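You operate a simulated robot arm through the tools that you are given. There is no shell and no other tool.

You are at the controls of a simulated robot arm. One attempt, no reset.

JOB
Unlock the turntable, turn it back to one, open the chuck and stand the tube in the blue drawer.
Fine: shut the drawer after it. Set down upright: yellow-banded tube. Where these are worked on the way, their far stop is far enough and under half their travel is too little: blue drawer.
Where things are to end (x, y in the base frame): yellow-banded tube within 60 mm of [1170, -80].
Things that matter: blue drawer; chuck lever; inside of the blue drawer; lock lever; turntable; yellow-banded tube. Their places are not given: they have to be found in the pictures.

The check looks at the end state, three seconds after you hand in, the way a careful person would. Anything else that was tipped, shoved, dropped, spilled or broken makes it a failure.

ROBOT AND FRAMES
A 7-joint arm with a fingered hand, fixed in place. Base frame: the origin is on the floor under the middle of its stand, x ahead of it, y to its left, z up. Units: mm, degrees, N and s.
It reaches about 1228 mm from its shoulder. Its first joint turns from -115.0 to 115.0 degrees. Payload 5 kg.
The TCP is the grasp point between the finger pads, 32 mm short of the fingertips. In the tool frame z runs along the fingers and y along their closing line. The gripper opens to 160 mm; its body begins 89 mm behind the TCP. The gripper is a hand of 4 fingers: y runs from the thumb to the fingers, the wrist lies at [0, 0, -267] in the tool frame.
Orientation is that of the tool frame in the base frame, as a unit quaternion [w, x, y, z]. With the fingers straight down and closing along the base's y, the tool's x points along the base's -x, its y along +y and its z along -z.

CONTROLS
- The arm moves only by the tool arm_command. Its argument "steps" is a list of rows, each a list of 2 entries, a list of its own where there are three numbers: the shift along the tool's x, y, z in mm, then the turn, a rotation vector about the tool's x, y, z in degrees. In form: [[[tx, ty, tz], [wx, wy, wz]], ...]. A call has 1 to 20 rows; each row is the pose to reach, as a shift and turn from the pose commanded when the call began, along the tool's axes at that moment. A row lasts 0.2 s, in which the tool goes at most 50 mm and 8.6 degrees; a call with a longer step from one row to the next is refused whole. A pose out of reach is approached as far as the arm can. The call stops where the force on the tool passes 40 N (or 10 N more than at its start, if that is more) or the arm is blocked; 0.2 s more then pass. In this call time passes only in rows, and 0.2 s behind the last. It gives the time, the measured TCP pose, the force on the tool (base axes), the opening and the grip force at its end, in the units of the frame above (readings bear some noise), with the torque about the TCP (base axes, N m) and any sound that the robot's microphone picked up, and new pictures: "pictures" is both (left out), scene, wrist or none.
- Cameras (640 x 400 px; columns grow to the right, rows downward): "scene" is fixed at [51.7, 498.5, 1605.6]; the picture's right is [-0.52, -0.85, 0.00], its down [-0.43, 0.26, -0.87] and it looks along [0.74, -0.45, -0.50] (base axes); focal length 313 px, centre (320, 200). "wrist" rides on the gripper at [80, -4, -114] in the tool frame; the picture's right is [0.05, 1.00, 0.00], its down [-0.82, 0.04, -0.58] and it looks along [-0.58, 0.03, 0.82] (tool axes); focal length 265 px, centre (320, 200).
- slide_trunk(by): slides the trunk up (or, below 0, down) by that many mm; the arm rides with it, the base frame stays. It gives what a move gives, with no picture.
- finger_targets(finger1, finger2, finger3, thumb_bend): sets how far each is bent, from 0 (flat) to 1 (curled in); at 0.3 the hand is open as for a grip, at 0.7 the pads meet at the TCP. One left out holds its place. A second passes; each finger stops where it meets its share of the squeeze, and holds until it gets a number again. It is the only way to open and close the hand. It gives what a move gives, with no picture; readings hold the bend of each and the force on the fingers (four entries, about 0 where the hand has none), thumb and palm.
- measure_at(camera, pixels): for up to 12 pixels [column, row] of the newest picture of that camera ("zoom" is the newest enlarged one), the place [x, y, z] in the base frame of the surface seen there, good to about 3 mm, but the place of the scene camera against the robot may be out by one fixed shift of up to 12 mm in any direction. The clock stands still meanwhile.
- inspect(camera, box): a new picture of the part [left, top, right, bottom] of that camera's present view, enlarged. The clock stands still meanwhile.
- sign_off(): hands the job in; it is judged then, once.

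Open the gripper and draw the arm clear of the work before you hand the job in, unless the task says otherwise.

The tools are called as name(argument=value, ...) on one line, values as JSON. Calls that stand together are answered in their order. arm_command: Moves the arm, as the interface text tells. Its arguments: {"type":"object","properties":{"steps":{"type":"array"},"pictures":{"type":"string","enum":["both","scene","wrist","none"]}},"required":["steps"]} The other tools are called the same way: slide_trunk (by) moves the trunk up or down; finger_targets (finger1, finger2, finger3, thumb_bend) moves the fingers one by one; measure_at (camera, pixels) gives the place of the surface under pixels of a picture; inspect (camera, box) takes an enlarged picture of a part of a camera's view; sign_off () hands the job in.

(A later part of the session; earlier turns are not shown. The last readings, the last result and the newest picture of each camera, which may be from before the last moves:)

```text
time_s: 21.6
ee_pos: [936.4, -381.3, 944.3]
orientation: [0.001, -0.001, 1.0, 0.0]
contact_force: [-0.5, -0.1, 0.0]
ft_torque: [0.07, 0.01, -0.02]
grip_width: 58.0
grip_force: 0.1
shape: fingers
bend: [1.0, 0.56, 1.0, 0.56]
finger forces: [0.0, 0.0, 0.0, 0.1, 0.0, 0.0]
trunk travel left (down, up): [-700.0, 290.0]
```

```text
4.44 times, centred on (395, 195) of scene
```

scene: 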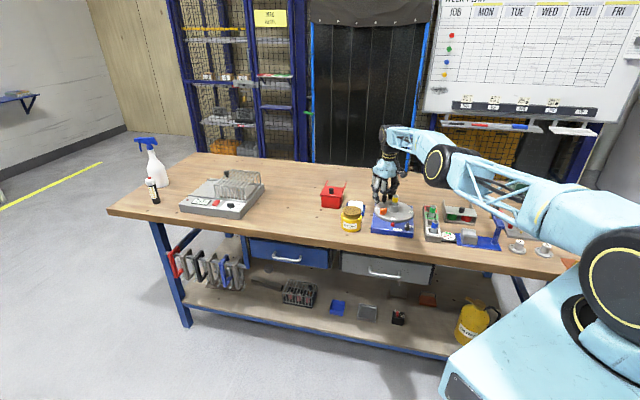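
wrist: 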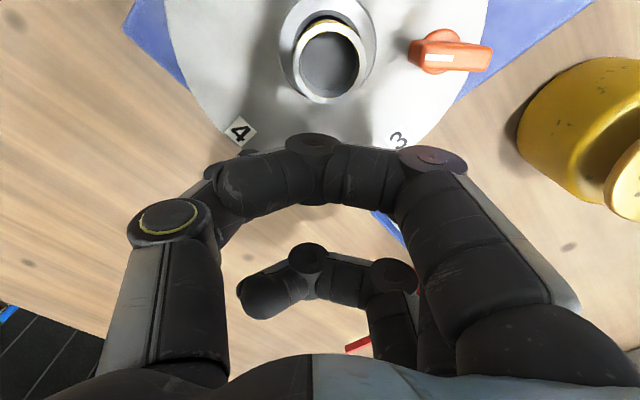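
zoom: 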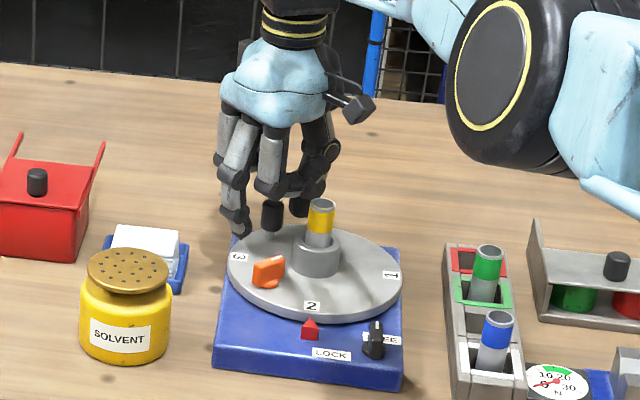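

The knob at zoom (271,215) sits between finger 2 and thumb. I close the pinch on it.

finger_targets(finger2=0.72, thumb_bend=0.72)

inspect(camera="scene", box=[345, 150, 445, 240])

```text
time_s: 22.6
ee_pos: [935.8, -381.1, 944.3]
orientation: [0.0, 0.0, 1.0, 0.0]
contact_force: [-1.0, -3.1, -4.5]
ft_torque: [0.0, 0.01, -0.03]
grip_width: 51.3
grip_force: 9.2
shape: fingers
bend: [1.0, 0.68, 1.0, 0.68]
finger forces: [0.0, 8.2, 0.0, 0.0, 10.7, 0.1]
trunk travel left (down, up): [-700.0, 290.0]
```

```text
4.44 times, centred on (395, 195) of scene
```

zoom: 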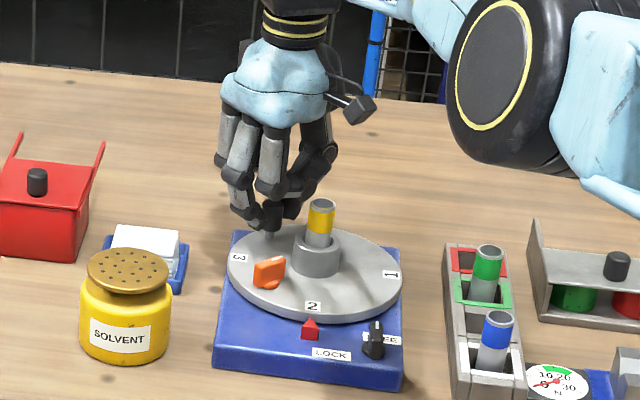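

The knob is gripped (8–11 N). I start the clockwise arc about (869,-381.5) with radius 66 mm, the hand turning along, first 30°.

arm_command(steps=[[[0.56, -8.6, 0], [0, 0, 7.5]], [[2.25, -17.1, 0], [0, 0, 15]], [[5.02, -25.3, 0], [0, 0, 22.5]], [[8.84, -33, 0], [0, 0, 30]]], pictures="both")

inspect(camera="scene", box=[345, 150, 445, 240])

```text
time_s: 23.6
ee_pos: [920.9, -413.5, 946.1]
orientation: [0.0, 0.259, 0.966, 0.0]
contact_force: [0.7, 1.9, 0.8]
ft_torque: [0.08, -0.04, -0.01]
grip_width: 50.9
grip_force: 6.7
shape: fingers
bend: [1.0, 0.68, 1.0, 0.69]
finger forces: [0.0, 7.8, 0.0, 0.0, 6.3, 0.1]
out of reach, approached as far as the arm can: row 1, 2, 3, 4
trunk travel left (down, up): [-700.0, 290.0]
```

scene: 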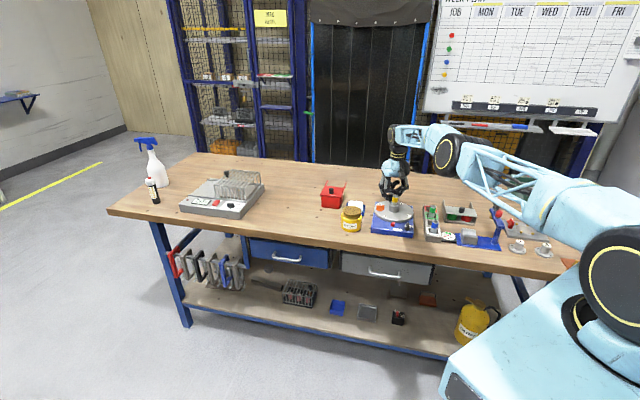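
wrist: 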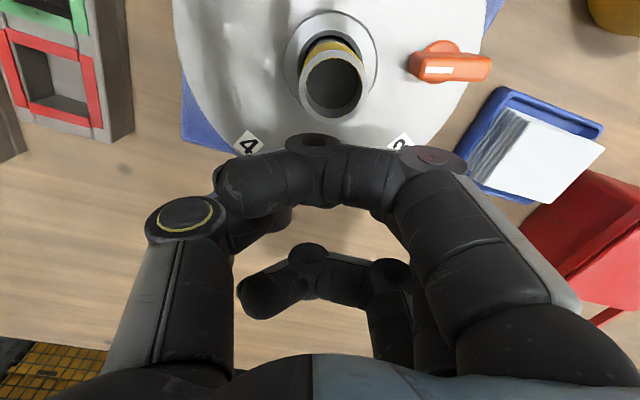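

```text
4.44 times, centred on (395, 195) of scene
```

zoom: 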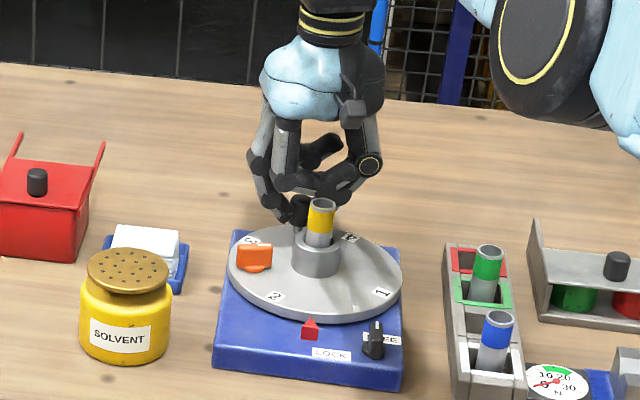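

The disc turned about 30° with the hand, though the arm reported being at its reach limit (about 5 mm short radially). The arc now comes nearer the robot, so I continue another 30°.

arm_command(steps=[[[0.54, -8.2, 0], [0, 0, 7.5]], [[2.15, -16.3, 0], [0, 0, 15]], [[4.8, -24.1, 0], [0, 0, 22.5]], [[8.44, -31.5, 0], [0, 0, 30]]], pictures="both")

inspect(camera="scene", box=[345, 150, 445, 240])

```text
time_s: 24.6
ee_pos: [896.4, -434.4, 946.2]
orientation: [0.0, 0.5, 0.866, 0.0]
contact_force: [0.6, 2.0, 1.0]
ft_torque: [0.03, -0.08, -0.01]
grip_width: 50.5
grip_force: 7.3
shape: fingers
bend: [1.0, 0.68, 1.0, 0.69]
finger forces: [0.1, 7.3, 0.1, 0.1, 7.4, 0.0]
trunk travel left (down, up): [-700.0, 290.0]
```

scene: 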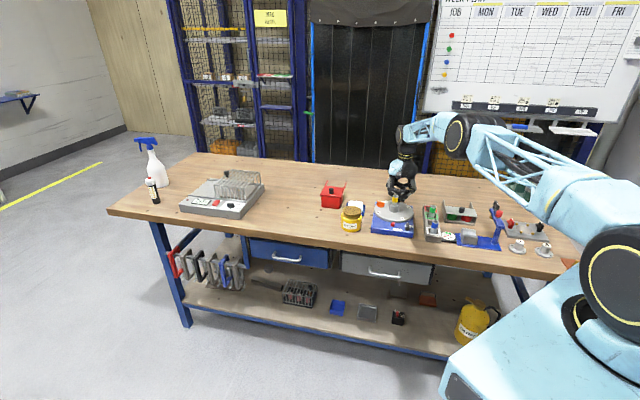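
wrist: 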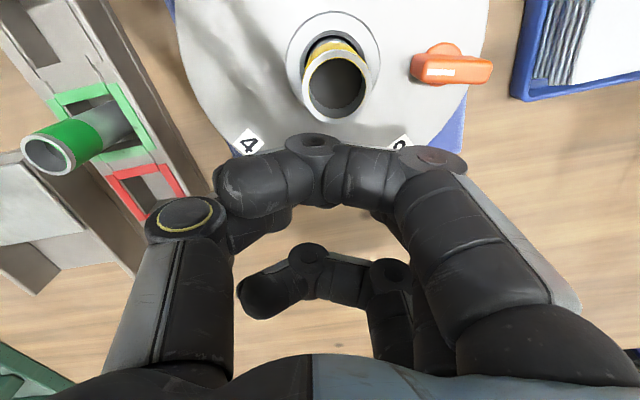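

```text
4.44 times, centred on (395, 195) of scene
```

zoom: 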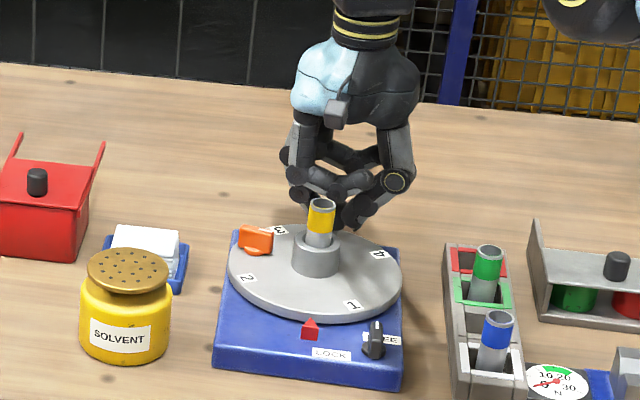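

The disc is now at about 60°, mark 1 approaching the pointer. I continue the last 30° of the arc.

arm_command(steps=[[[0.5, -7.9, 0], [0, 0, 7.5]], [[2.1, -15.6, 0], [0, 0, 15]], [[4.6, -23.2, 0], [0, 0, 22.5]], [[8.1, -30.3, 0], [0, 0, 30]]], pictures="both")

inspect(camera="scene", box=[365, 190, 421, 240])

```text
time_s: 25.6
ee_pos: [867.9, -440.9, 945.5]
orientation: [0.001, 0.706, 0.708, 0.0]
contact_force: [0.0, 11.7, 1.4]
ft_torque: [0.24, -0.04, 0.03]
grip_width: 50.6
grip_force: 9.3
shape: fingers
bend: [1.0, 0.68, 1.0, 0.69]
finger forces: [0.0, 9.0, 0.0, 0.0, 10.7, 0.0]
trunk travel left (down, up): [-700.0, 290.0]
```

scene: 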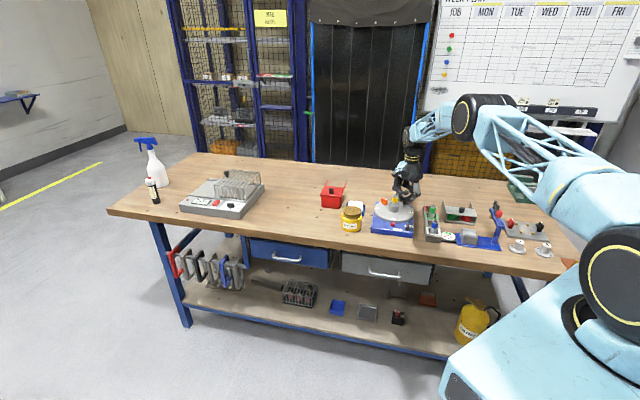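
wrist: 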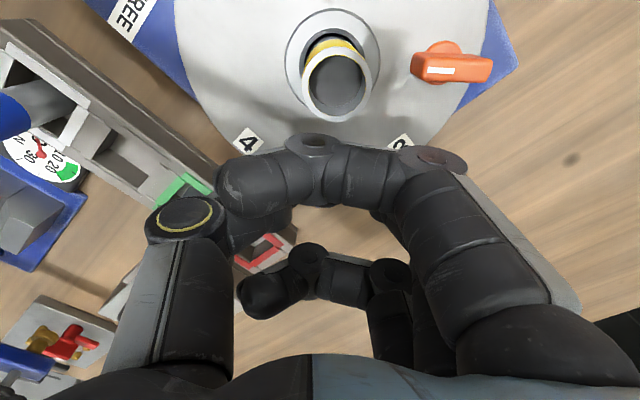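

```text
8.00 times, centred on (393, 215) of scene
```

zoom: 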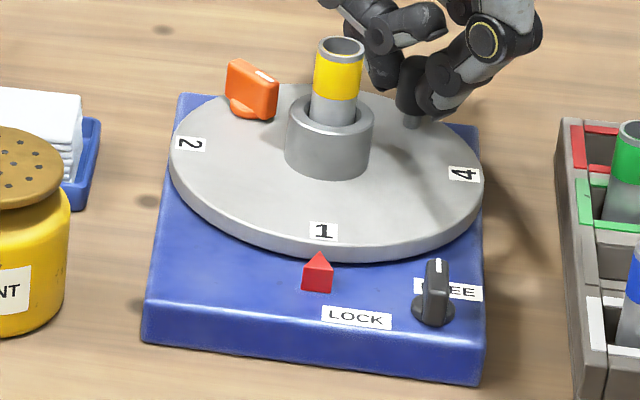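

Mark 1 sits nearly at the pointer (zoom (323,231) vs tip (319,252)). I measure the marks to work out the remaining angle.

measure_at(camera="zoom", pixels=[[323, 231], [463, 174], [190, 143], [319, 254], [252, 90], [412, 75], [437, 262], [435, 300]])

```text
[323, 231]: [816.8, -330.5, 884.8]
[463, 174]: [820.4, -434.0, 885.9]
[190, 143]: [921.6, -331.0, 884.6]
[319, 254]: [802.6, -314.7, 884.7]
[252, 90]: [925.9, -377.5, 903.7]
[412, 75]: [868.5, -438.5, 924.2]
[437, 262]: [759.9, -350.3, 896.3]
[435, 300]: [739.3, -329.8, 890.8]
```

Marks now lie at the same angles as 2/1/3 did before (135.8°, 226°, 45°), so the table is at 1. I release the knob and rise straight up.

finger_targets(finger2=0.57, thumb_bend=0.57)

arm_command(steps=[[[0, 0, -30], [0, 0, 0]], [[0, 0, -70], [0, 0, 0]], [[0, 0, -100], [0, 0, 0]]], pictures="both")

inspect(camera="scene", box=[365, 185, 421, 240])

```text
time_s: 26.6
ee_pos: [866.8, -444.5, 946.0]
orientation: [0.0, 0.707, 0.708, 0.0]
contact_force: [-0.1, 0.6, -0.4]
ft_torque: [0.0, 0.02, 0.01]
grip_width: 57.9
grip_force: 0.0
shape: fingers
bend: [1.0, 0.56, 1.0, 0.56]
finger forces: [0.1, 0.0, 0.1, 0.0, 0.0, 0.0]
trunk travel left (down, up): [-700.0, 290.0]
```

```text
time_s: 27.4
ee_pos: [865.8, -444.3, 1045.2]
orientation: [-0.001, 0.706, 0.708, 0.001]
contact_force: [-0.7, 0.0, 0.2]
ft_torque: [0.0, -0.01, 0.0]
grip_width: 57.8
grip_force: 0.0
shape: fingers
bend: [1.0, 0.56, 1.0, 0.56]
finger forces: [0.0, 0.0, 0.0, 0.0, 0.0, 0.1]
trunk travel left (down, up): [-700.0, 290.0]
```

scene: 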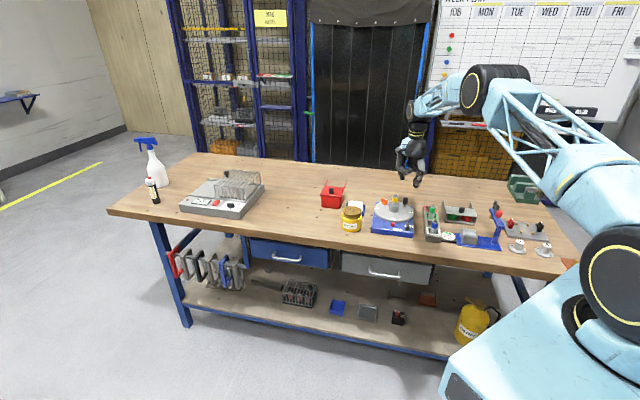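
wrist: 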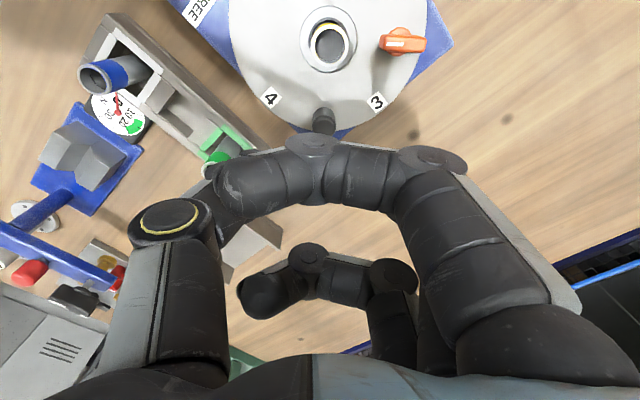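

```text
7.27 times, centred on (393, 212) of scene
```

zoom: 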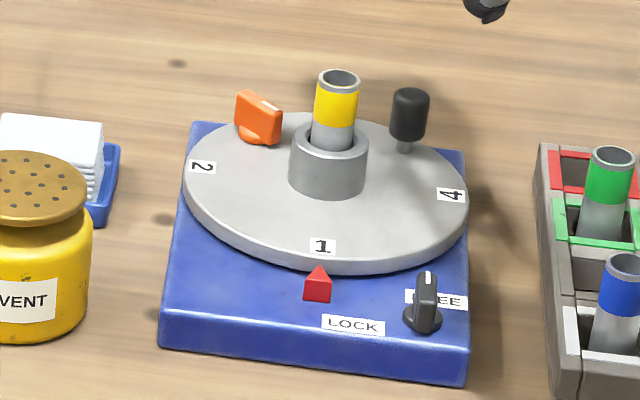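

The marks are in exactly the same image places as originally, so mark 1 is at the pointer. Now I look at the orange chuck lever in the wrist view near (402,40).

inspect(camera="wrist", box=[360, 10, 440, 70])

measure_at(camera="zoom", pixels=[[220, 260], [320, 250], [420, 260], [160, 255], [490, 270], [330, 190], [340, 120], [250, 150], [450, 200]])

```text
6.67 times, centred on (400, 40) of wrist
```

zoom: 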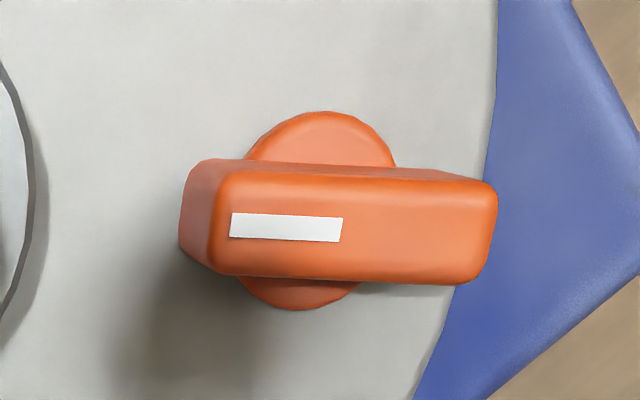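

```text
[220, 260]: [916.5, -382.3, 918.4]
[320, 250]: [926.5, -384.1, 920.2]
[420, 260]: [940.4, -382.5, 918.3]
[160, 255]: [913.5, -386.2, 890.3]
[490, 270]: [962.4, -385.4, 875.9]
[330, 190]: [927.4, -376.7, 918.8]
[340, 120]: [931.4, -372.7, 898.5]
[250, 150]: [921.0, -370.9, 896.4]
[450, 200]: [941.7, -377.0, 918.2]
```

The chuck lever is a bar along X from x≈915 to 946 at y≈-381, top z 919, its mark toward the centre; no labels. It's near the reach limit, so I measure where the shoulder is to pick a better trunk height.

measure_at(camera="scene", pixels=[[610, 285], [600, 310], [585, 290], [560, 185], [520, 110], [484, 88], [470, 90], [415, 110], [440, 100], [625, 250], [635, 150], [600, 350]])

inspect(camera="scene", box=[400, 40, 640, 400])

```text
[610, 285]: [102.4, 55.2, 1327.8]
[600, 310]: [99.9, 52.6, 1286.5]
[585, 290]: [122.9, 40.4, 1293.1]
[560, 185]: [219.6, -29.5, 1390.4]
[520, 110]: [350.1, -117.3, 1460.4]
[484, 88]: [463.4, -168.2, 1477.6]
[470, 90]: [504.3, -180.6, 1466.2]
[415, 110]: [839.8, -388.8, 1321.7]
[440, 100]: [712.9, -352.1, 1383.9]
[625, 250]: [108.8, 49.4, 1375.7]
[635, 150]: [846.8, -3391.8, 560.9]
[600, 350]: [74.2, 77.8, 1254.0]
```

```text
1.11 times, centred on (520, 220) of scene
```

zoom: 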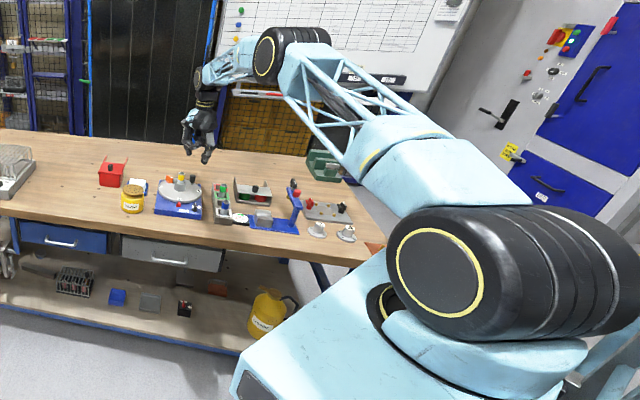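

The shoulder is near z≈1330, so vertical-hand reach ends about radius 1010 mm; the lever pivot at (930,-381) is just inside. I close the pinch in free air and measure the thumb's outer profile (facing the scene camera) to check clearance from the tube when twisting.

finger_targets(finger2=0.7, thumb_bend=0.69)

inspect(camera="scene", box=[380, 110, 450, 200])

```text
time_s: 28.4
ee_pos: [867.0, -445.3, 1046.0]
orientation: [0.0, 0.706, 0.708, 0.0]
contact_force: [0.4, 0.8, -0.5]
ft_torque: [0.02, 0.02, 0.01]
grip_width: 50.9
grip_force: 0.2
shape: fingers
bend: [1.0, 0.7, 1.0, 0.69]
finger forces: [0.1, 0.0, 0.1, 0.1, 0.0, 0.0]
trunk travel left (down, up): [-700.0, 290.0]
```

```text
4.44 times, centred on (415, 155) of scene
```

zoom: 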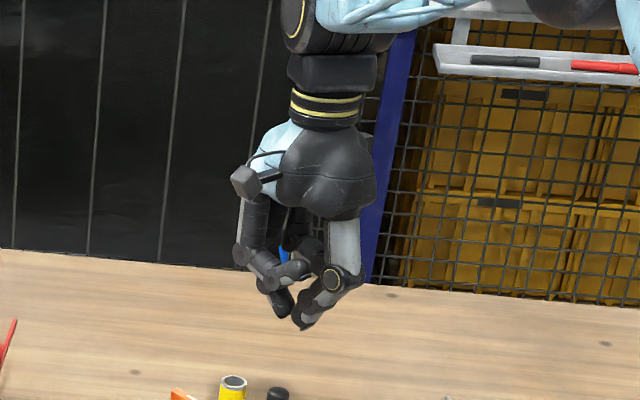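

The thumb's knuckle is at zoom (335,280) and its tip at (305,322). I measure along its outer side.

measure_at(camera="zoom", pixels=[[335, 280], [343, 250], [355, 260], [322, 300], [308, 318], [304, 326], [350, 225], [268, 280], [283, 310], [258, 255], [290, 272], [300, 240]])

```text
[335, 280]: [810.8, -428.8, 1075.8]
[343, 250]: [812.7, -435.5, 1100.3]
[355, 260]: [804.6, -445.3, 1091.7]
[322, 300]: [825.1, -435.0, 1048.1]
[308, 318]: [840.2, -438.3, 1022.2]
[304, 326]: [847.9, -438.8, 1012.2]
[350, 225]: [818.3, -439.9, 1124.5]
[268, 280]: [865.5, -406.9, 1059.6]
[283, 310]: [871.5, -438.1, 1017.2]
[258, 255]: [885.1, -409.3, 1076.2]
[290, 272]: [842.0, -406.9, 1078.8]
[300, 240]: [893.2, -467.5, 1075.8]
```

Thumb outer surface lies ~49 mm from the pinch at tube-top height, just grazing at 90° twist. I'll raise, lower the trunk 120 mm for more reach, and first test the lever with a limited twist.

arm_command(steps=[[[0, 0, -45], [0, 0, 0]], [[0, 0, -90], [0, 0, 0]], [[0, 0, -130], [0, 0, 0]]], pictures="none")

slide_trunk(by=-120)

```text
time_s: 29.2
ee_pos: [866.6, -444.8, 1178.9]
orientation: [0.001, 0.706, 0.708, 0.001]
contact_force: [-0.1, 0.4, 0.1]
ft_torque: [-0.02, -0.01, 0.04]
grip_width: 50.9
grip_force: 0.1
shape: fingers
bend: [1.0, 0.7, 1.0, 0.69]
finger forces: [0.1, 0.0, 0.0, 0.0, 0.1, 0.1]
trunk travel left (down, up): [-700.0, 290.0]
```

```text
time_s: 30.7
ee_pos: [868.8, -446.0, 1056.8]
orientation: [0.0, 0.707, 0.707, -0.001]
contact_force: [0.5, 0.4, 0.2]
ft_torque: [0.01, 0.04, 0.03]
grip_width: 50.9
grip_force: 0.1
shape: fingers
bend: [1.0, 0.7, 1.0, 0.69]
finger forces: [0.1, 0.0, 0.0, 0.0, 0.0, 0.0]
trunk travel left (down, up): [-580.0, 410.0]
```

Trunk is down 120 mm. I now move over the chuck lever with the hand turned back (tool x toward the tube) and open the pinch, then look.

arm_command(steps=[[[6, 5, 0], [0, 0, -8.2]], [[13, 11, 0], [0, 0, -16.4]], [[19, 17, 0], [0, 0, -24.6]], [[26, 23, 0], [0, 0, -32.8]], [[32, 28, 0], [0, 0, -41]], [[39, 34, 0], [0, 0, -49.2]], [[46, 40, 0], [0, 0, -57.4]], [[52, 46, 0], [0, 0, -65.6]], [[59, 51, 0], [0, 0, -73.8]], [[66, 57, 0], [0, 0, -82]], [[72, 63, 0], [0, 0, -90]]], pictures="none")

finger_targets(finger1=0.3, finger2=0.55, finger3=1.0, thumb_bend=0.55)

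inspect(camera="wrist", box=[160, 20, 480, 220])

```text
time_s: 33.1
ee_pos: [929.9, -373.9, 1057.7]
orientation: [0.0, -0.002, 1.0, -0.001]
contact_force: [0.5, -0.9, 0.6]
ft_torque: [0.02, 0.01, -0.01]
grip_width: 51.2
grip_force: 0.0
shape: fingers
bend: [1.0, 0.7, 1.0, 0.69]
finger forces: [0.0, 0.1, 0.1, 0.0, 0.0, 0.0]
trunk travel left (down, up): [-580.0, 410.0]
```

```text
time_s: 34.1
ee_pos: [929.5, -372.6, 1056.5]
orientation: [0.0, -0.001, 1.0, 0.001]
contact_force: [-0.3, 0.6, 0.4]
ft_torque: [0.0, -0.05, -0.05]
grip_width: 120.1
grip_force: 0.1
shape: fingers
bend: [0.3, 0.55, 1.0, 0.55]
finger forces: [0.0, 0.1, 0.0, 0.0, 0.0, 0.0]
trunk travel left (down, up): [-580.0, 410.0]
```

```text
2.00 times, centred on (320, 120) of wrist
```

zoom: 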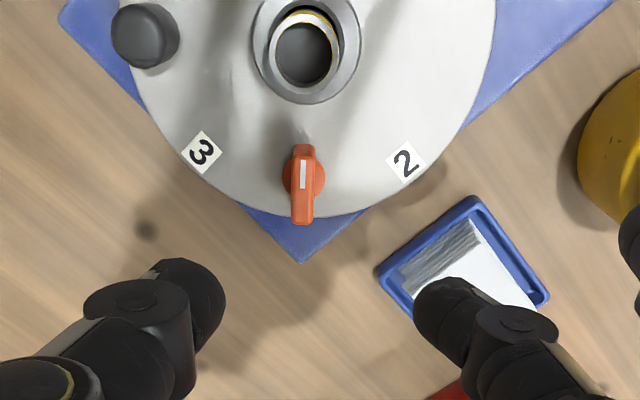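

Finger 1 is the camera-side (tool +x) one. The orange lever is clear at zoom (303,185); I measure bar ends and base.

measure_at(camera="zoom", pixels=[[303, 152], [303, 165], [302, 185], [302, 200], [302, 218], [290, 180], [322, 180], [296, 195], [309, 195], [305, 20], [305, 75], [305, 98]])

```text
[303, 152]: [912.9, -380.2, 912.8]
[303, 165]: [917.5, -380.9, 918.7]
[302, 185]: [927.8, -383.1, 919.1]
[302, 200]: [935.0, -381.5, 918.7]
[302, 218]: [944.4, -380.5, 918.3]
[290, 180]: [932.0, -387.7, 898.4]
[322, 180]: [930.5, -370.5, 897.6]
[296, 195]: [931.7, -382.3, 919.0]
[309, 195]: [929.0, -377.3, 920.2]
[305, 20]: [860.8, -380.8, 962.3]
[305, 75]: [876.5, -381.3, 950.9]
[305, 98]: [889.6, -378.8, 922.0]
```

Lever pivot is at about (930,-380.5). I curl finger 1 and lower to TCP z≈939 with the pinch centre offset to the thumb side, 3 mm outward.

finger_targets(finger1=1.0, finger2=0.57, finger3=1.0, thumb_bend=0.57)

arm_command(steps=[[[-3, 0, 40], [0, 0, 0]], [[-3, 0, 80], [0, 0, 0]], [[-3, 0, 105], [0, 0, 0]], [[-3, 0, 117], [0, 0, 0]]], pictures="both")

inspect(camera="scene", box=[355, 160, 435, 230])

```text
time_s: 35.1
ee_pos: [930.7, -373.4, 1058.4]
orientation: [0.0, -0.001, 1.0, -0.001]
contact_force: [0.2, -0.8, 0.2]
ft_torque: [0.0, 0.03, 0.0]
grip_width: 57.8
grip_force: 0.1
shape: fingers
bend: [1.0, 0.56, 1.0, 0.56]
finger forces: [0.1, 0.0, 0.0, 0.0, 0.0, 0.0]
trunk travel left (down, up): [-580.0, 410.0]
```

```text
time_s: 36.1
ee_pos: [933.2, -374.6, 939.2]
orientation: [0.0, -0.002, 1.0, 0.0]
contact_force: [0.1, 0.2, -0.1]
ft_torque: [-0.02, -0.01, 0.02]
grip_width: 57.6
grip_force: 0.1
shape: fingers
bend: [1.0, 0.56, 1.0, 0.56]
finger forces: [0.1, 0.1, 0.0, 0.0, 0.1, 0.0]
trunk travel left (down, up): [-580.0, 410.0]
```

scene: 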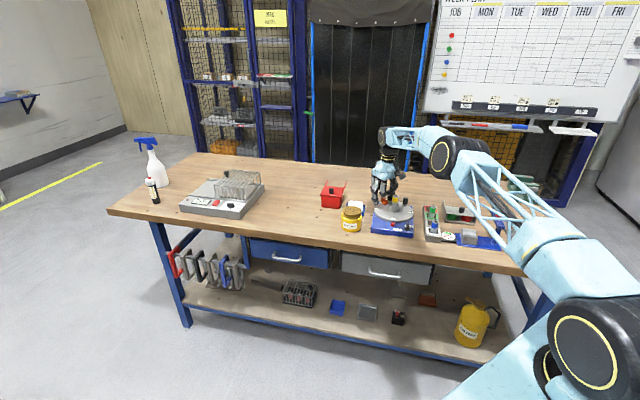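
wrist: 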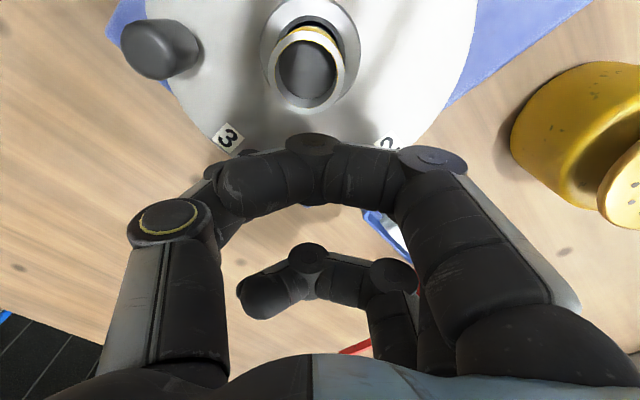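

```text
5.71 times, centred on (395, 195) of scene
```

zoom: 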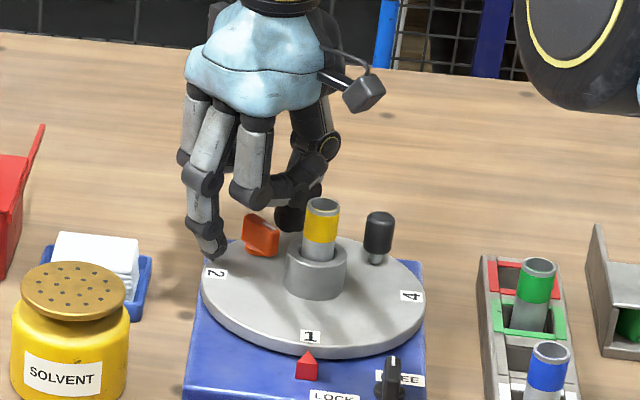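

The lever at zoom (260,233) sits between finger 2 and thumb. I close asymmetrically, thumb first.

finger_targets(finger2=0.66, thumb_bend=0.66)

finger_targets(finger2=0.75, thumb_bend=0.67)

inspect(camera="scene", box=[355, 160, 435, 230])

```text
time_s: 37.1
ee_pos: [932.2, -375.0, 939.1]
orientation: [0.0, 0.0, 1.0, -0.001]
contact_force: [-0.3, -2.1, -2.4]
ft_torque: [-0.03, 0.0, 0.01]
grip_width: 52.8
grip_force: 0.9
shape: fingers
bend: [1.0, 0.66, 1.0, 0.65]
finger forces: [0.0, 0.0, 0.0, 0.0, 2.4, 0.0]
trunk travel left (down, up): [-580.0, 410.0]
```

```text
time_s: 38.1
ee_pos: [934.4, -374.4, 939.9]
orientation: [0.0, 0.0, 1.0, 0.001]
contact_force: [-0.7, 0.2, -2.9]
ft_torque: [0.02, 0.01, 0.03]
grip_width: 52.6
grip_force: 3.6
shape: fingers
bend: [1.0, 0.73, 1.0, 0.66]
finger forces: [0.0, 3.5, 0.0, 0.0, 3.9, 0.1]
trunk travel left (down, up): [-580.0, 410.0]
```

```text
5.71 times, centred on (395, 195) of scene
```

zoom: 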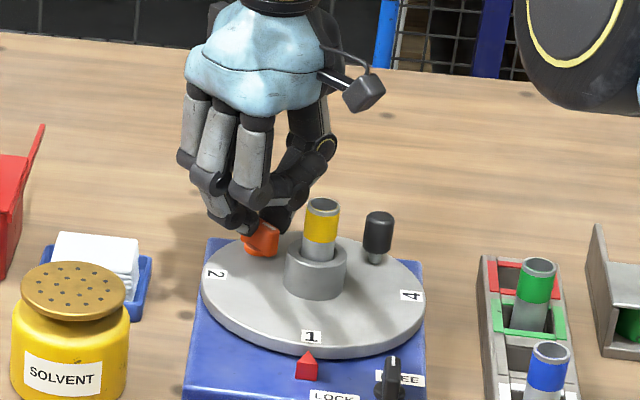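

The bar is pinched at thumb 0.66 / finger 0.73. Since the disc is free, the pinch also holds the pivot in place; I twist clockwise 24° as a test and watch torque.

arm_command(steps=[[[-0.87, -0.55, 0], [0, 0, 8]], [[-1.66, -1.22, 0], [0, 0, 16]], [[-2.34, -1.99, 0], [0, 0, 24]]], pictures="scene")

inspect(camera="scene", box=[355, 160, 435, 230])

```text
time_s: 38.9
ee_pos: [936.3, -375.0, 940.2]
orientation: [0.001, 0.208, 0.978, 0.0]
contact_force: [1.0, -0.8, -0.2]
ft_torque: [0.0, -0.05, 0.18]
grip_width: 52.7
grip_force: 8.1
shape: fingers
bend: [1.0, 0.74, 1.0, 0.66]
finger forces: [0.0, 7.8, 0.1, 0.1, 8.3, 0.0]
trunk travel left (down, up): [-580.0, 410.0]
```

scene: 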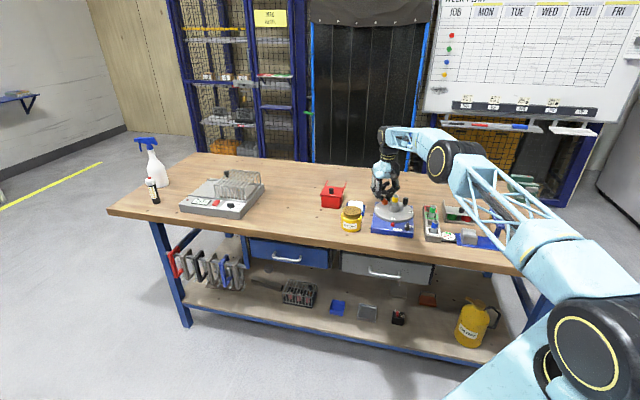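

```text
5.71 times, centred on (395, 195) of scene
```

zoom: 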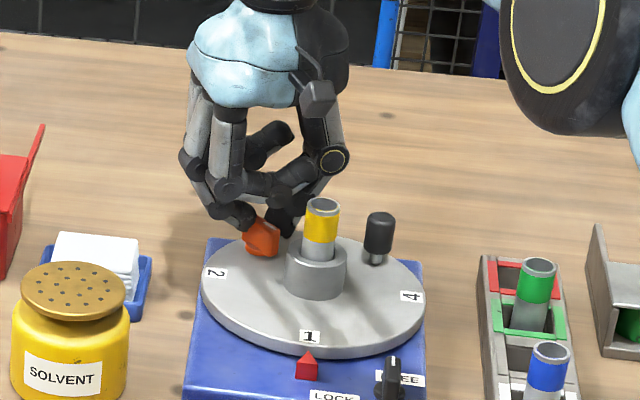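

Torque rose to 0.18 N·m and finger forces doubled, which suggests a stop clockwise. I zoom on the lever to see if it turned at all.

inspect(camera="scene", box=[376, 180, 416, 210])

```text
13.33 times, centred on (396, 195) of scene
```

zoom: 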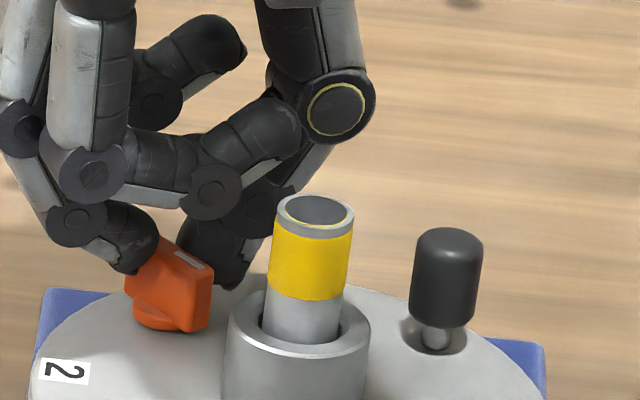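

The lever has not moved clockwise (mark slope unchanged), so it opens counter-clockwise. I release, rise, and turn the hand 156° so the thumb will be the side facing the tube during a counter-clockwise twist.

finger_targets(finger2=0.57, thumb_bend=0.57)

arm_command(steps=[[[0, 0, -35], [0, 0, 0]], [[0, 0, -75], [0, 0, 0]], [[0, 0, -120], [0, 0, 0]]], pictures="none")

arm_command(steps=[[[0, 0, 0], [0, 0, 8.2]], [[0, 0, 0], [0, 0, 16.4]], [[0, 0, 0], [0, 0, 24.6]], [[0, 0, 0], [0, 0, 32.8]], [[0, 0, 0], [0, 0, 41]], [[0, 0, 0], [0, 0, 49.2]], [[0, 0, 0], [0, 0, 57.4]], [[0, 0, 0], [0, 0, 65.6]], [[0, 0, 0], [0, 0, 73.8]], [[0, 0, 0], [0, 0, 82]], [[0, 0, 0], [0, 0, 90.2]], [[0, 0, 0], [0, 0, 98.4]], [[0, 0, 0], [0, 0, 106.6]], [[0, 0, 0], [0, 0, 114.8]], [[0, 0, 0], [0, 0, 123]], [[0, 0, 0], [0, 0, 131.2]], [[0, 0, 0], [0, 0, 139.4]], [[0, 0, 0], [0, 0, 147.6]], [[0, 0, 0], [0, 0, 156]]], pictures="both")

```text
time_s: 39.9
ee_pos: [936.4, -375.0, 940.8]
orientation: [0.0, 0.207, 0.978, 0.0]
contact_force: [0.6, -0.3, 0.4]
ft_torque: [-0.01, -0.01, -0.02]
grip_width: 57.9
grip_force: 0.1
shape: fingers
bend: [1.0, 0.56, 1.0, 0.56]
finger forces: [0.0, 0.1, 0.1, 0.0, 0.0, 0.0]
trunk travel left (down, up): [-580.0, 410.0]
```

```text
time_s: 40.7
ee_pos: [936.5, -373.1, 1061.0]
orientation: [0.001, 0.207, 0.978, 0.0]
contact_force: [-0.5, 0.7, -1.0]
ft_torque: [-0.01, -0.02, 0.03]
grip_width: 57.8
grip_force: 0.0
shape: fingers
bend: [1.0, 0.56, 1.0, 0.56]
finger forces: [0.0, 0.0, 0.0, 0.0, 0.1, 0.1]
trunk travel left (down, up): [-580.0, 410.0]
```

```text
time_s: 44.7
ee_pos: [937.2, -376.0, 1058.6]
orientation: [0.001, 1.0, -0.001, 0.0]
contact_force: [-0.5, 0.2, 0.1]
ft_torque: [0.03, -0.03, -0.01]
grip_width: 57.4
grip_force: 0.0
shape: fingers
bend: [1.0, 0.56, 1.0, 0.56]
finger forces: [0.0, 0.0, 0.0, 0.0, 0.1, 0.0]
trunk travel left (down, up): [-580.0, 410.0]
```

scene: 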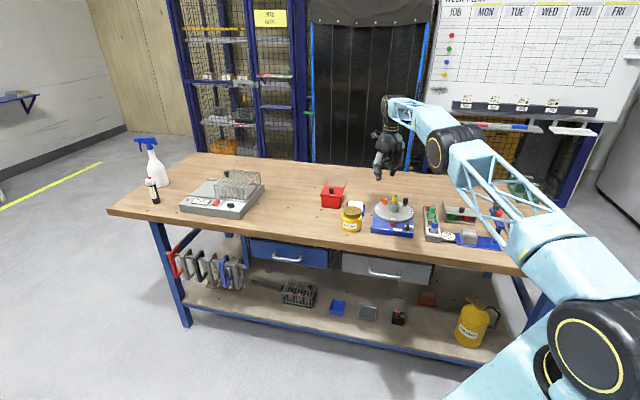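
wrist: 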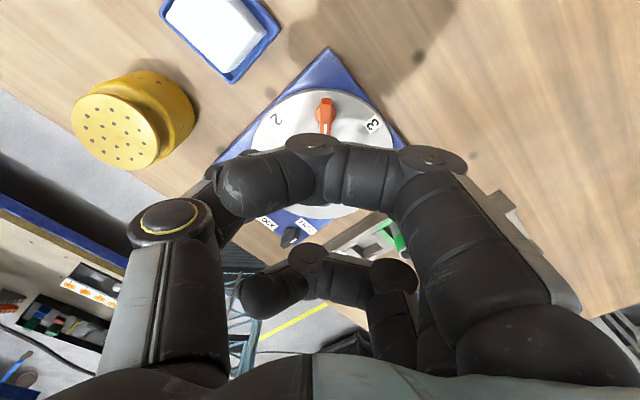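

The hand is flipped (thumb on +Y side). I check the disc and lever in the scene before descending.

inspect(camera="scene", box=[365, 185, 421, 240])

inspect(camera="wrist", box=[270, 80, 390, 150])

measure_at(camera="zoom", pixels=[[293, 100], [293, 140], [297, 180], [293, 220], [265, 160], [322, 160]])

```text
7.27 times, centred on (393, 212) of scene
```

zoom: 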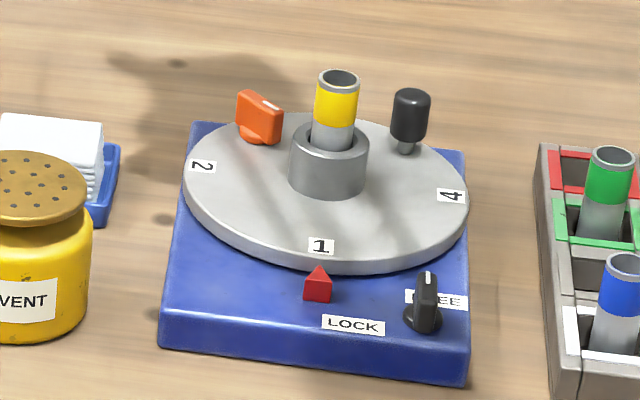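

```text
5.33 times, centred on (330, 115) of wrist
```

zoom: 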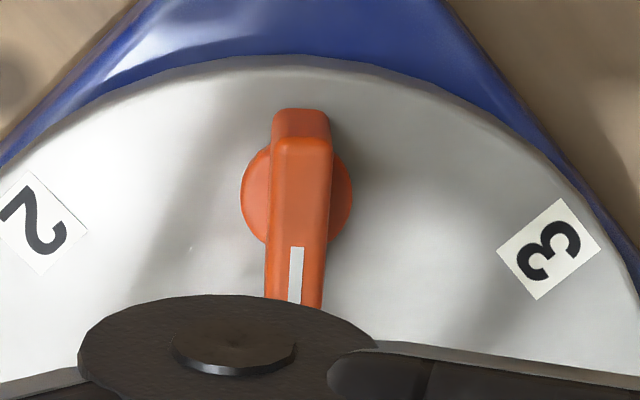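

```text
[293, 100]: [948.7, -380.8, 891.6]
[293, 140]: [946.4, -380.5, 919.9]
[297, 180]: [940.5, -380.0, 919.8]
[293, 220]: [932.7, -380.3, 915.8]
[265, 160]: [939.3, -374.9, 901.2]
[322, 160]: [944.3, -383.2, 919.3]
```

Disc still at 1; the lever is along X at y≈-380.5. I descend to TCP (933,-388,939) with the new hand orientation.

arm_command(steps=[[[-3.5, 13, 40], [0, 0, 0]], [[-3.5, 13, 80], [0, 0, 0]], [[-3.5, 13, 106], [0, 0, 0]], [[-3.5, 13, 120], [0, 0, 0]]], pictures="both")

inspect(camera="scene", box=[366, 165, 422, 215])

```text
time_s: 45.7
ee_pos: [932.7, -387.9, 939.1]
orientation: [0.0, 1.0, 0.001, 0.0]
contact_force: [0.2, 0.5, -1.1]
ft_torque: [0.01, 0.01, -0.02]
grip_width: 57.6
grip_force: 0.1
shape: fingers
bend: [1.0, 0.56, 1.0, 0.56]
finger forces: [0.1, 0.1, 0.0, 0.0, 0.0, 0.0]
trunk travel left (down, up): [-580.0, 410.0]
```

scene: 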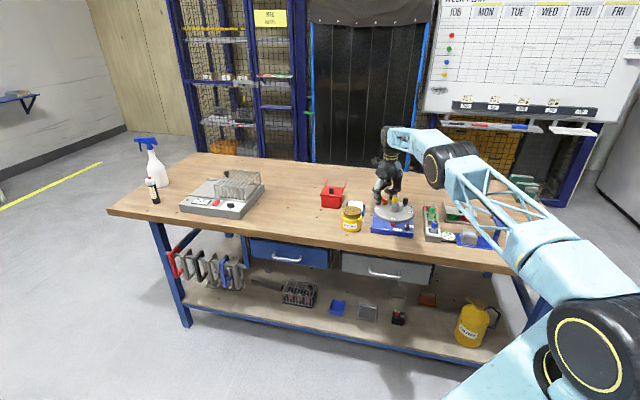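
wrist: 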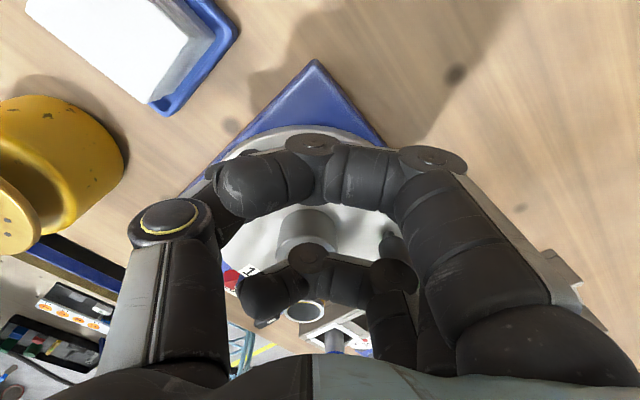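

```text
8.00 times, centred on (394, 190) of scene
```

zoom: 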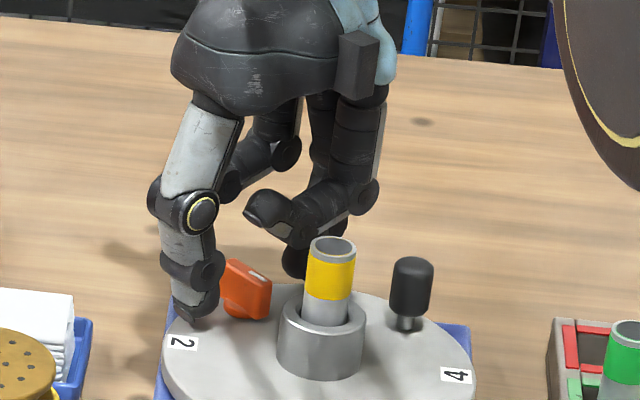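

The thumb is on the left of the lever and finger 2 on the right; curled finger 3 passes just behind the tube top. I close the pinch asymmetrically again.

finger_targets(finger2=0.66, thumb_bend=0.65)

finger_targets(finger2=0.76, thumb_bend=0.67)

inspect(camera="scene", box=[366, 165, 422, 215])

```text
time_s: 46.7
ee_pos: [932.7, -387.4, 940.4]
orientation: [0.0, 1.0, 0.001, 0.0]
contact_force: [0.2, 0.8, -0.1]
ft_torque: [-0.02, 0.0, -0.01]
grip_width: 53.1
grip_force: 0.5
shape: fingers
bend: [1.0, 0.66, 1.0, 0.65]
finger forces: [0.1, 0.0, 0.0, 0.0, 0.7, 0.1]
trunk travel left (down, up): [-580.0, 410.0]
```

```text
time_s: 47.7
ee_pos: [933.1, -388.8, 939.1]
orientation: [-0.001, 1.0, 0.001, 0.0]
contact_force: [-0.1, -2.2, -2.1]
ft_torque: [-0.04, 0.0, 0.0]
grip_width: 52.6
grip_force: 4.1
shape: fingers
bend: [1.0, 0.74, 1.0, 0.66]
finger forces: [0.1, 4.4, 0.0, 0.0, 3.9, 0.0]
trunk travel left (down, up): [-580.0, 410.0]
```

```text
8.00 times, centred on (394, 190) of scene
```

zoom: 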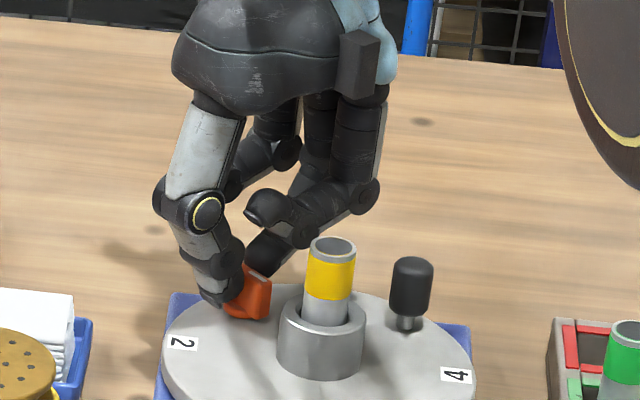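

Pinch holds at 4 N. I twist counter-clockwise 40° about the lever pivot and check torque and picture.

arm_command(steps=[[[1.08, -0.49, 0], [0, 0, -8]], [[2.09, -1.14, 0], [0, 0, -16]], [[2.99, -1.91, 0], [0, 0, -24]], [[3.78, -2.81, 0], [0, 0, -32]], [[4.44, -3.8, 0], [0, 0, -40]]], pictures="both")

inspect(camera="scene", box=[366, 165, 422, 215])

```text
time_s: 48.9
ee_pos: [937.5, -384.3, 939.4]
orientation: [0.0, 0.939, 0.343, 0.0]
contact_force: [0.6, -0.8, -2.3]
ft_torque: [-0.02, -0.04, -0.01]
grip_width: 52.5
grip_force: 4.1
shape: fingers
bend: [1.0, 0.74, 1.0, 0.66]
finger forces: [0.1, 4.1, 0.0, 0.0, 4.3, 0.0]
trunk travel left (down, up): [-580.0, 410.0]
```

scene: 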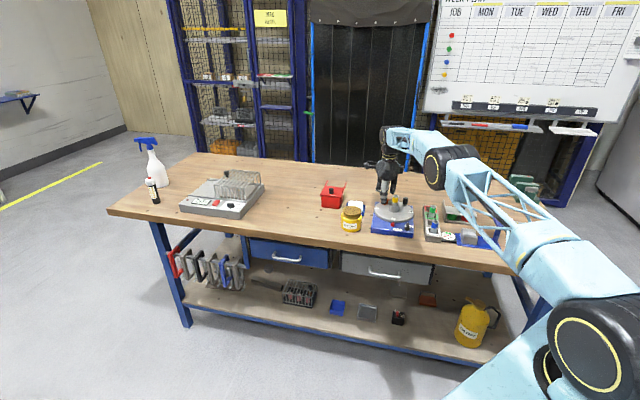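
wrist: 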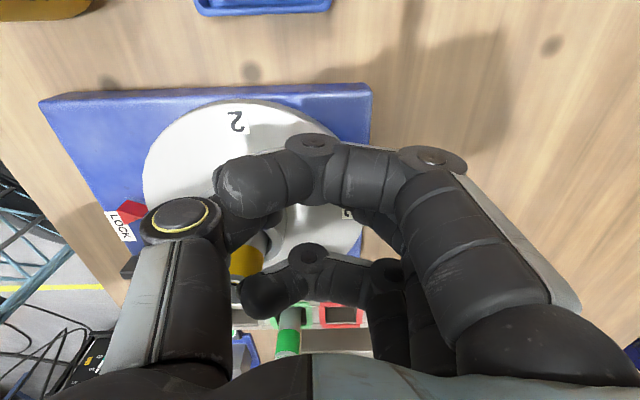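

```text
8.00 times, centred on (394, 190) of scene
```

zoom: 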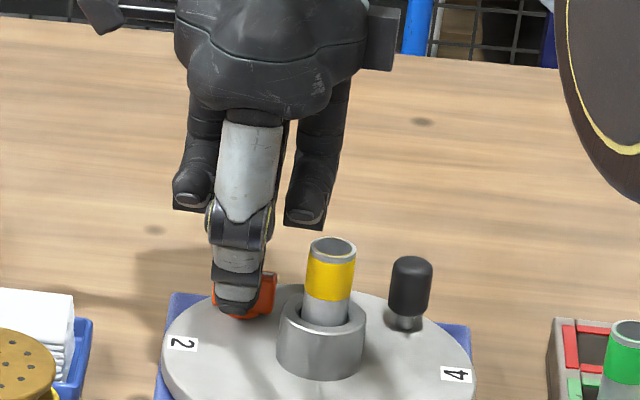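

Torque stays near zero, so it turns freely this way. I continue another 32° and check the thumb's clearance to the tube.

arm_command(steps=[[[1.08, -0.49, 0], [0, 0, -8]], [[2.09, -1.14, 0], [0, 0, -16]], [[2.99, -1.91, 0], [0, 0, -24]], [[3.78, -2.81, 0], [0, 0, -32]]], pictures="both")

inspect(camera="scene", box=[366, 165, 422, 215])

```text
time_s: 49.9
ee_pos: [937.5, -381.0, 939.4]
orientation: [0.0, 0.808, 0.589, 0.001]
contact_force: [-1.2, 0.1, -0.7]
ft_torque: [0.01, 0.01, -0.03]
grip_width: 52.7
grip_force: 5.2
shape: fingers
bend: [1.0, 0.74, 1.0, 0.66]
finger forces: [0.1, 3.9, 0.0, 0.0, 5.2, 0.1]
trunk travel left (down, up): [-580.0, 410.0]
```

scene: 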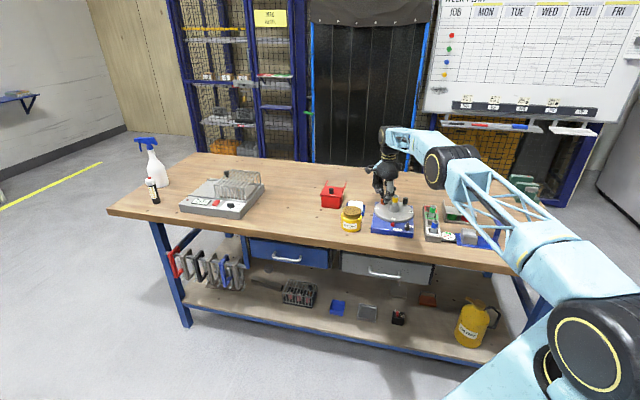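
wrist: 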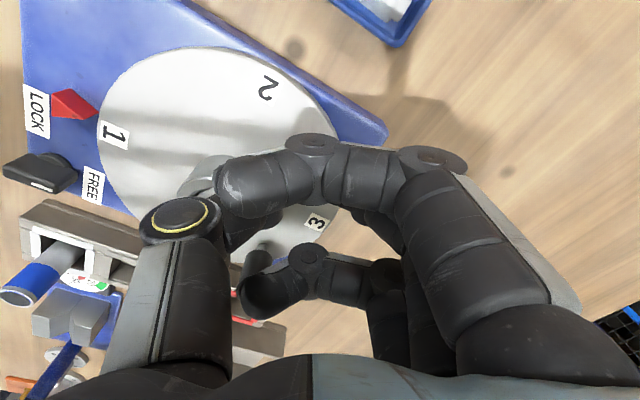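

```text
8.00 times, centred on (394, 190) of scene
```

zoom: 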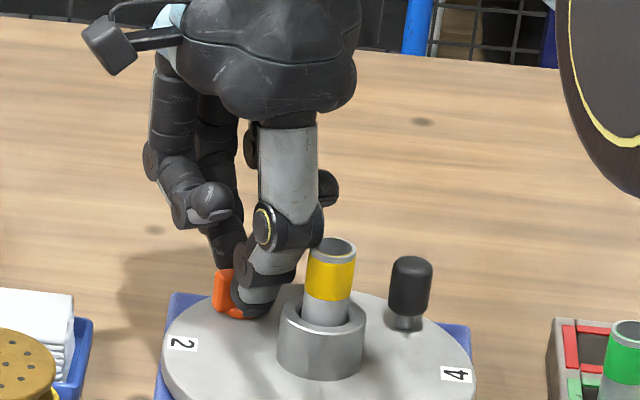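

The lever has followed (orange bar now seen narrow at (222,292)). The thumb knuckle at (310,225) is near the tube top; I measure the actual gap before continuing.

measure_at(camera="zoom", pixels=[[265, 225], [290, 235], [315, 222], [318, 235], [300, 260], [290, 285], [333, 245], [312, 255], [225, 290], [222, 275]])

```text
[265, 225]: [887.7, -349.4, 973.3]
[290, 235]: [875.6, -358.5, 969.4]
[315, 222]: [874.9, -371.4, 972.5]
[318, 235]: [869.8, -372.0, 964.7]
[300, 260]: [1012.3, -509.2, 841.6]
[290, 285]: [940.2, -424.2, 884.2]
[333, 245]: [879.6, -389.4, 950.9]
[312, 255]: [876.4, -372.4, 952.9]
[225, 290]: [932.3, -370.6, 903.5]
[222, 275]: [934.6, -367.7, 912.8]
```

The knuckle passes ~8–15 mm above/beside the tube rim, so it is clear. I continue the last ~22° counter-clockwise.

arm_command(steps=[[[0.8, -0.35, 0], [0, 0, -6]], [[1.57, -0.8, 0], [0, 0, -12]], [[2.3, -1.3, 0], [0, 0, -18]], [[2.77, -1.7, 0], [0, 0, -22]]], pictures="both")

inspect(camera="scene", box=[366, 165, 422, 215])

```text
time_s: 50.9
ee_pos: [938.5, -374.6, 940.4]
orientation: [0.0, 0.68, 0.733, 0.0]
contact_force: [8.8, 10.5, 6.1]
ft_torque: [-0.45, 0.83, -0.71]
grip_width: 53.0
grip_force: 16.3
shape: fingers
bend: [1.0, 0.75, 1.0, 0.65]
finger forces: [0.0, 4.4, 0.1, 0.0, 28.0, 0.1]
trunk travel left (down, up): [-580.0, 410.0]
```

scene: 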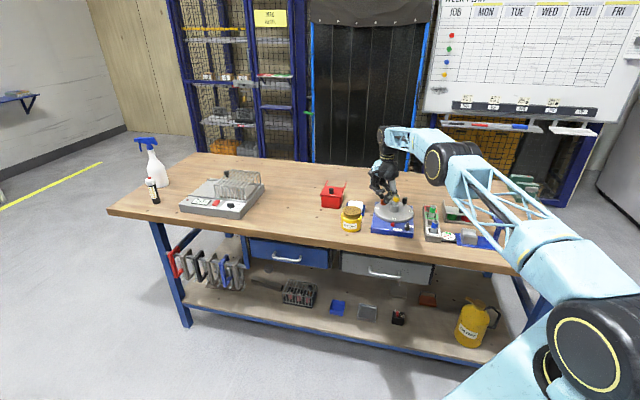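
wrist: 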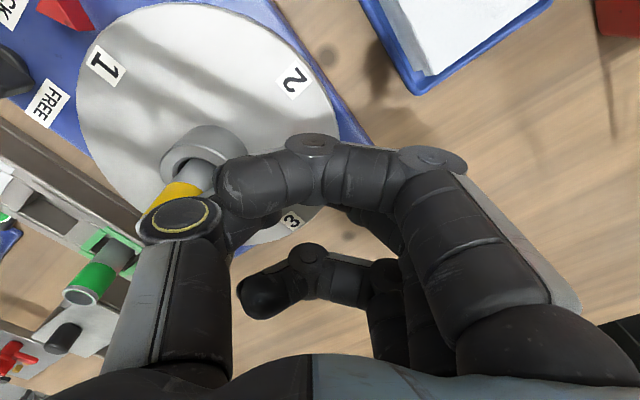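

```text
8.00 times, centred on (394, 190) of scene
```

zoom: 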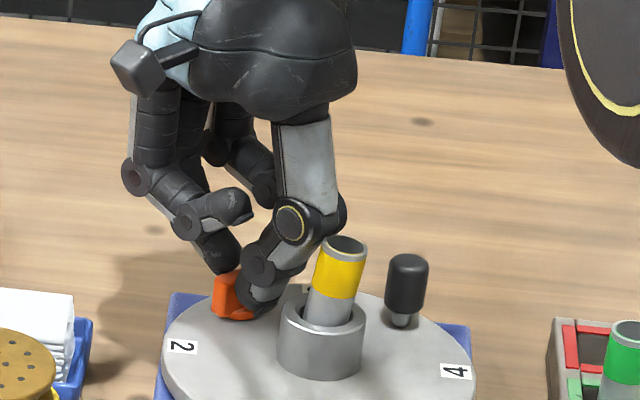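

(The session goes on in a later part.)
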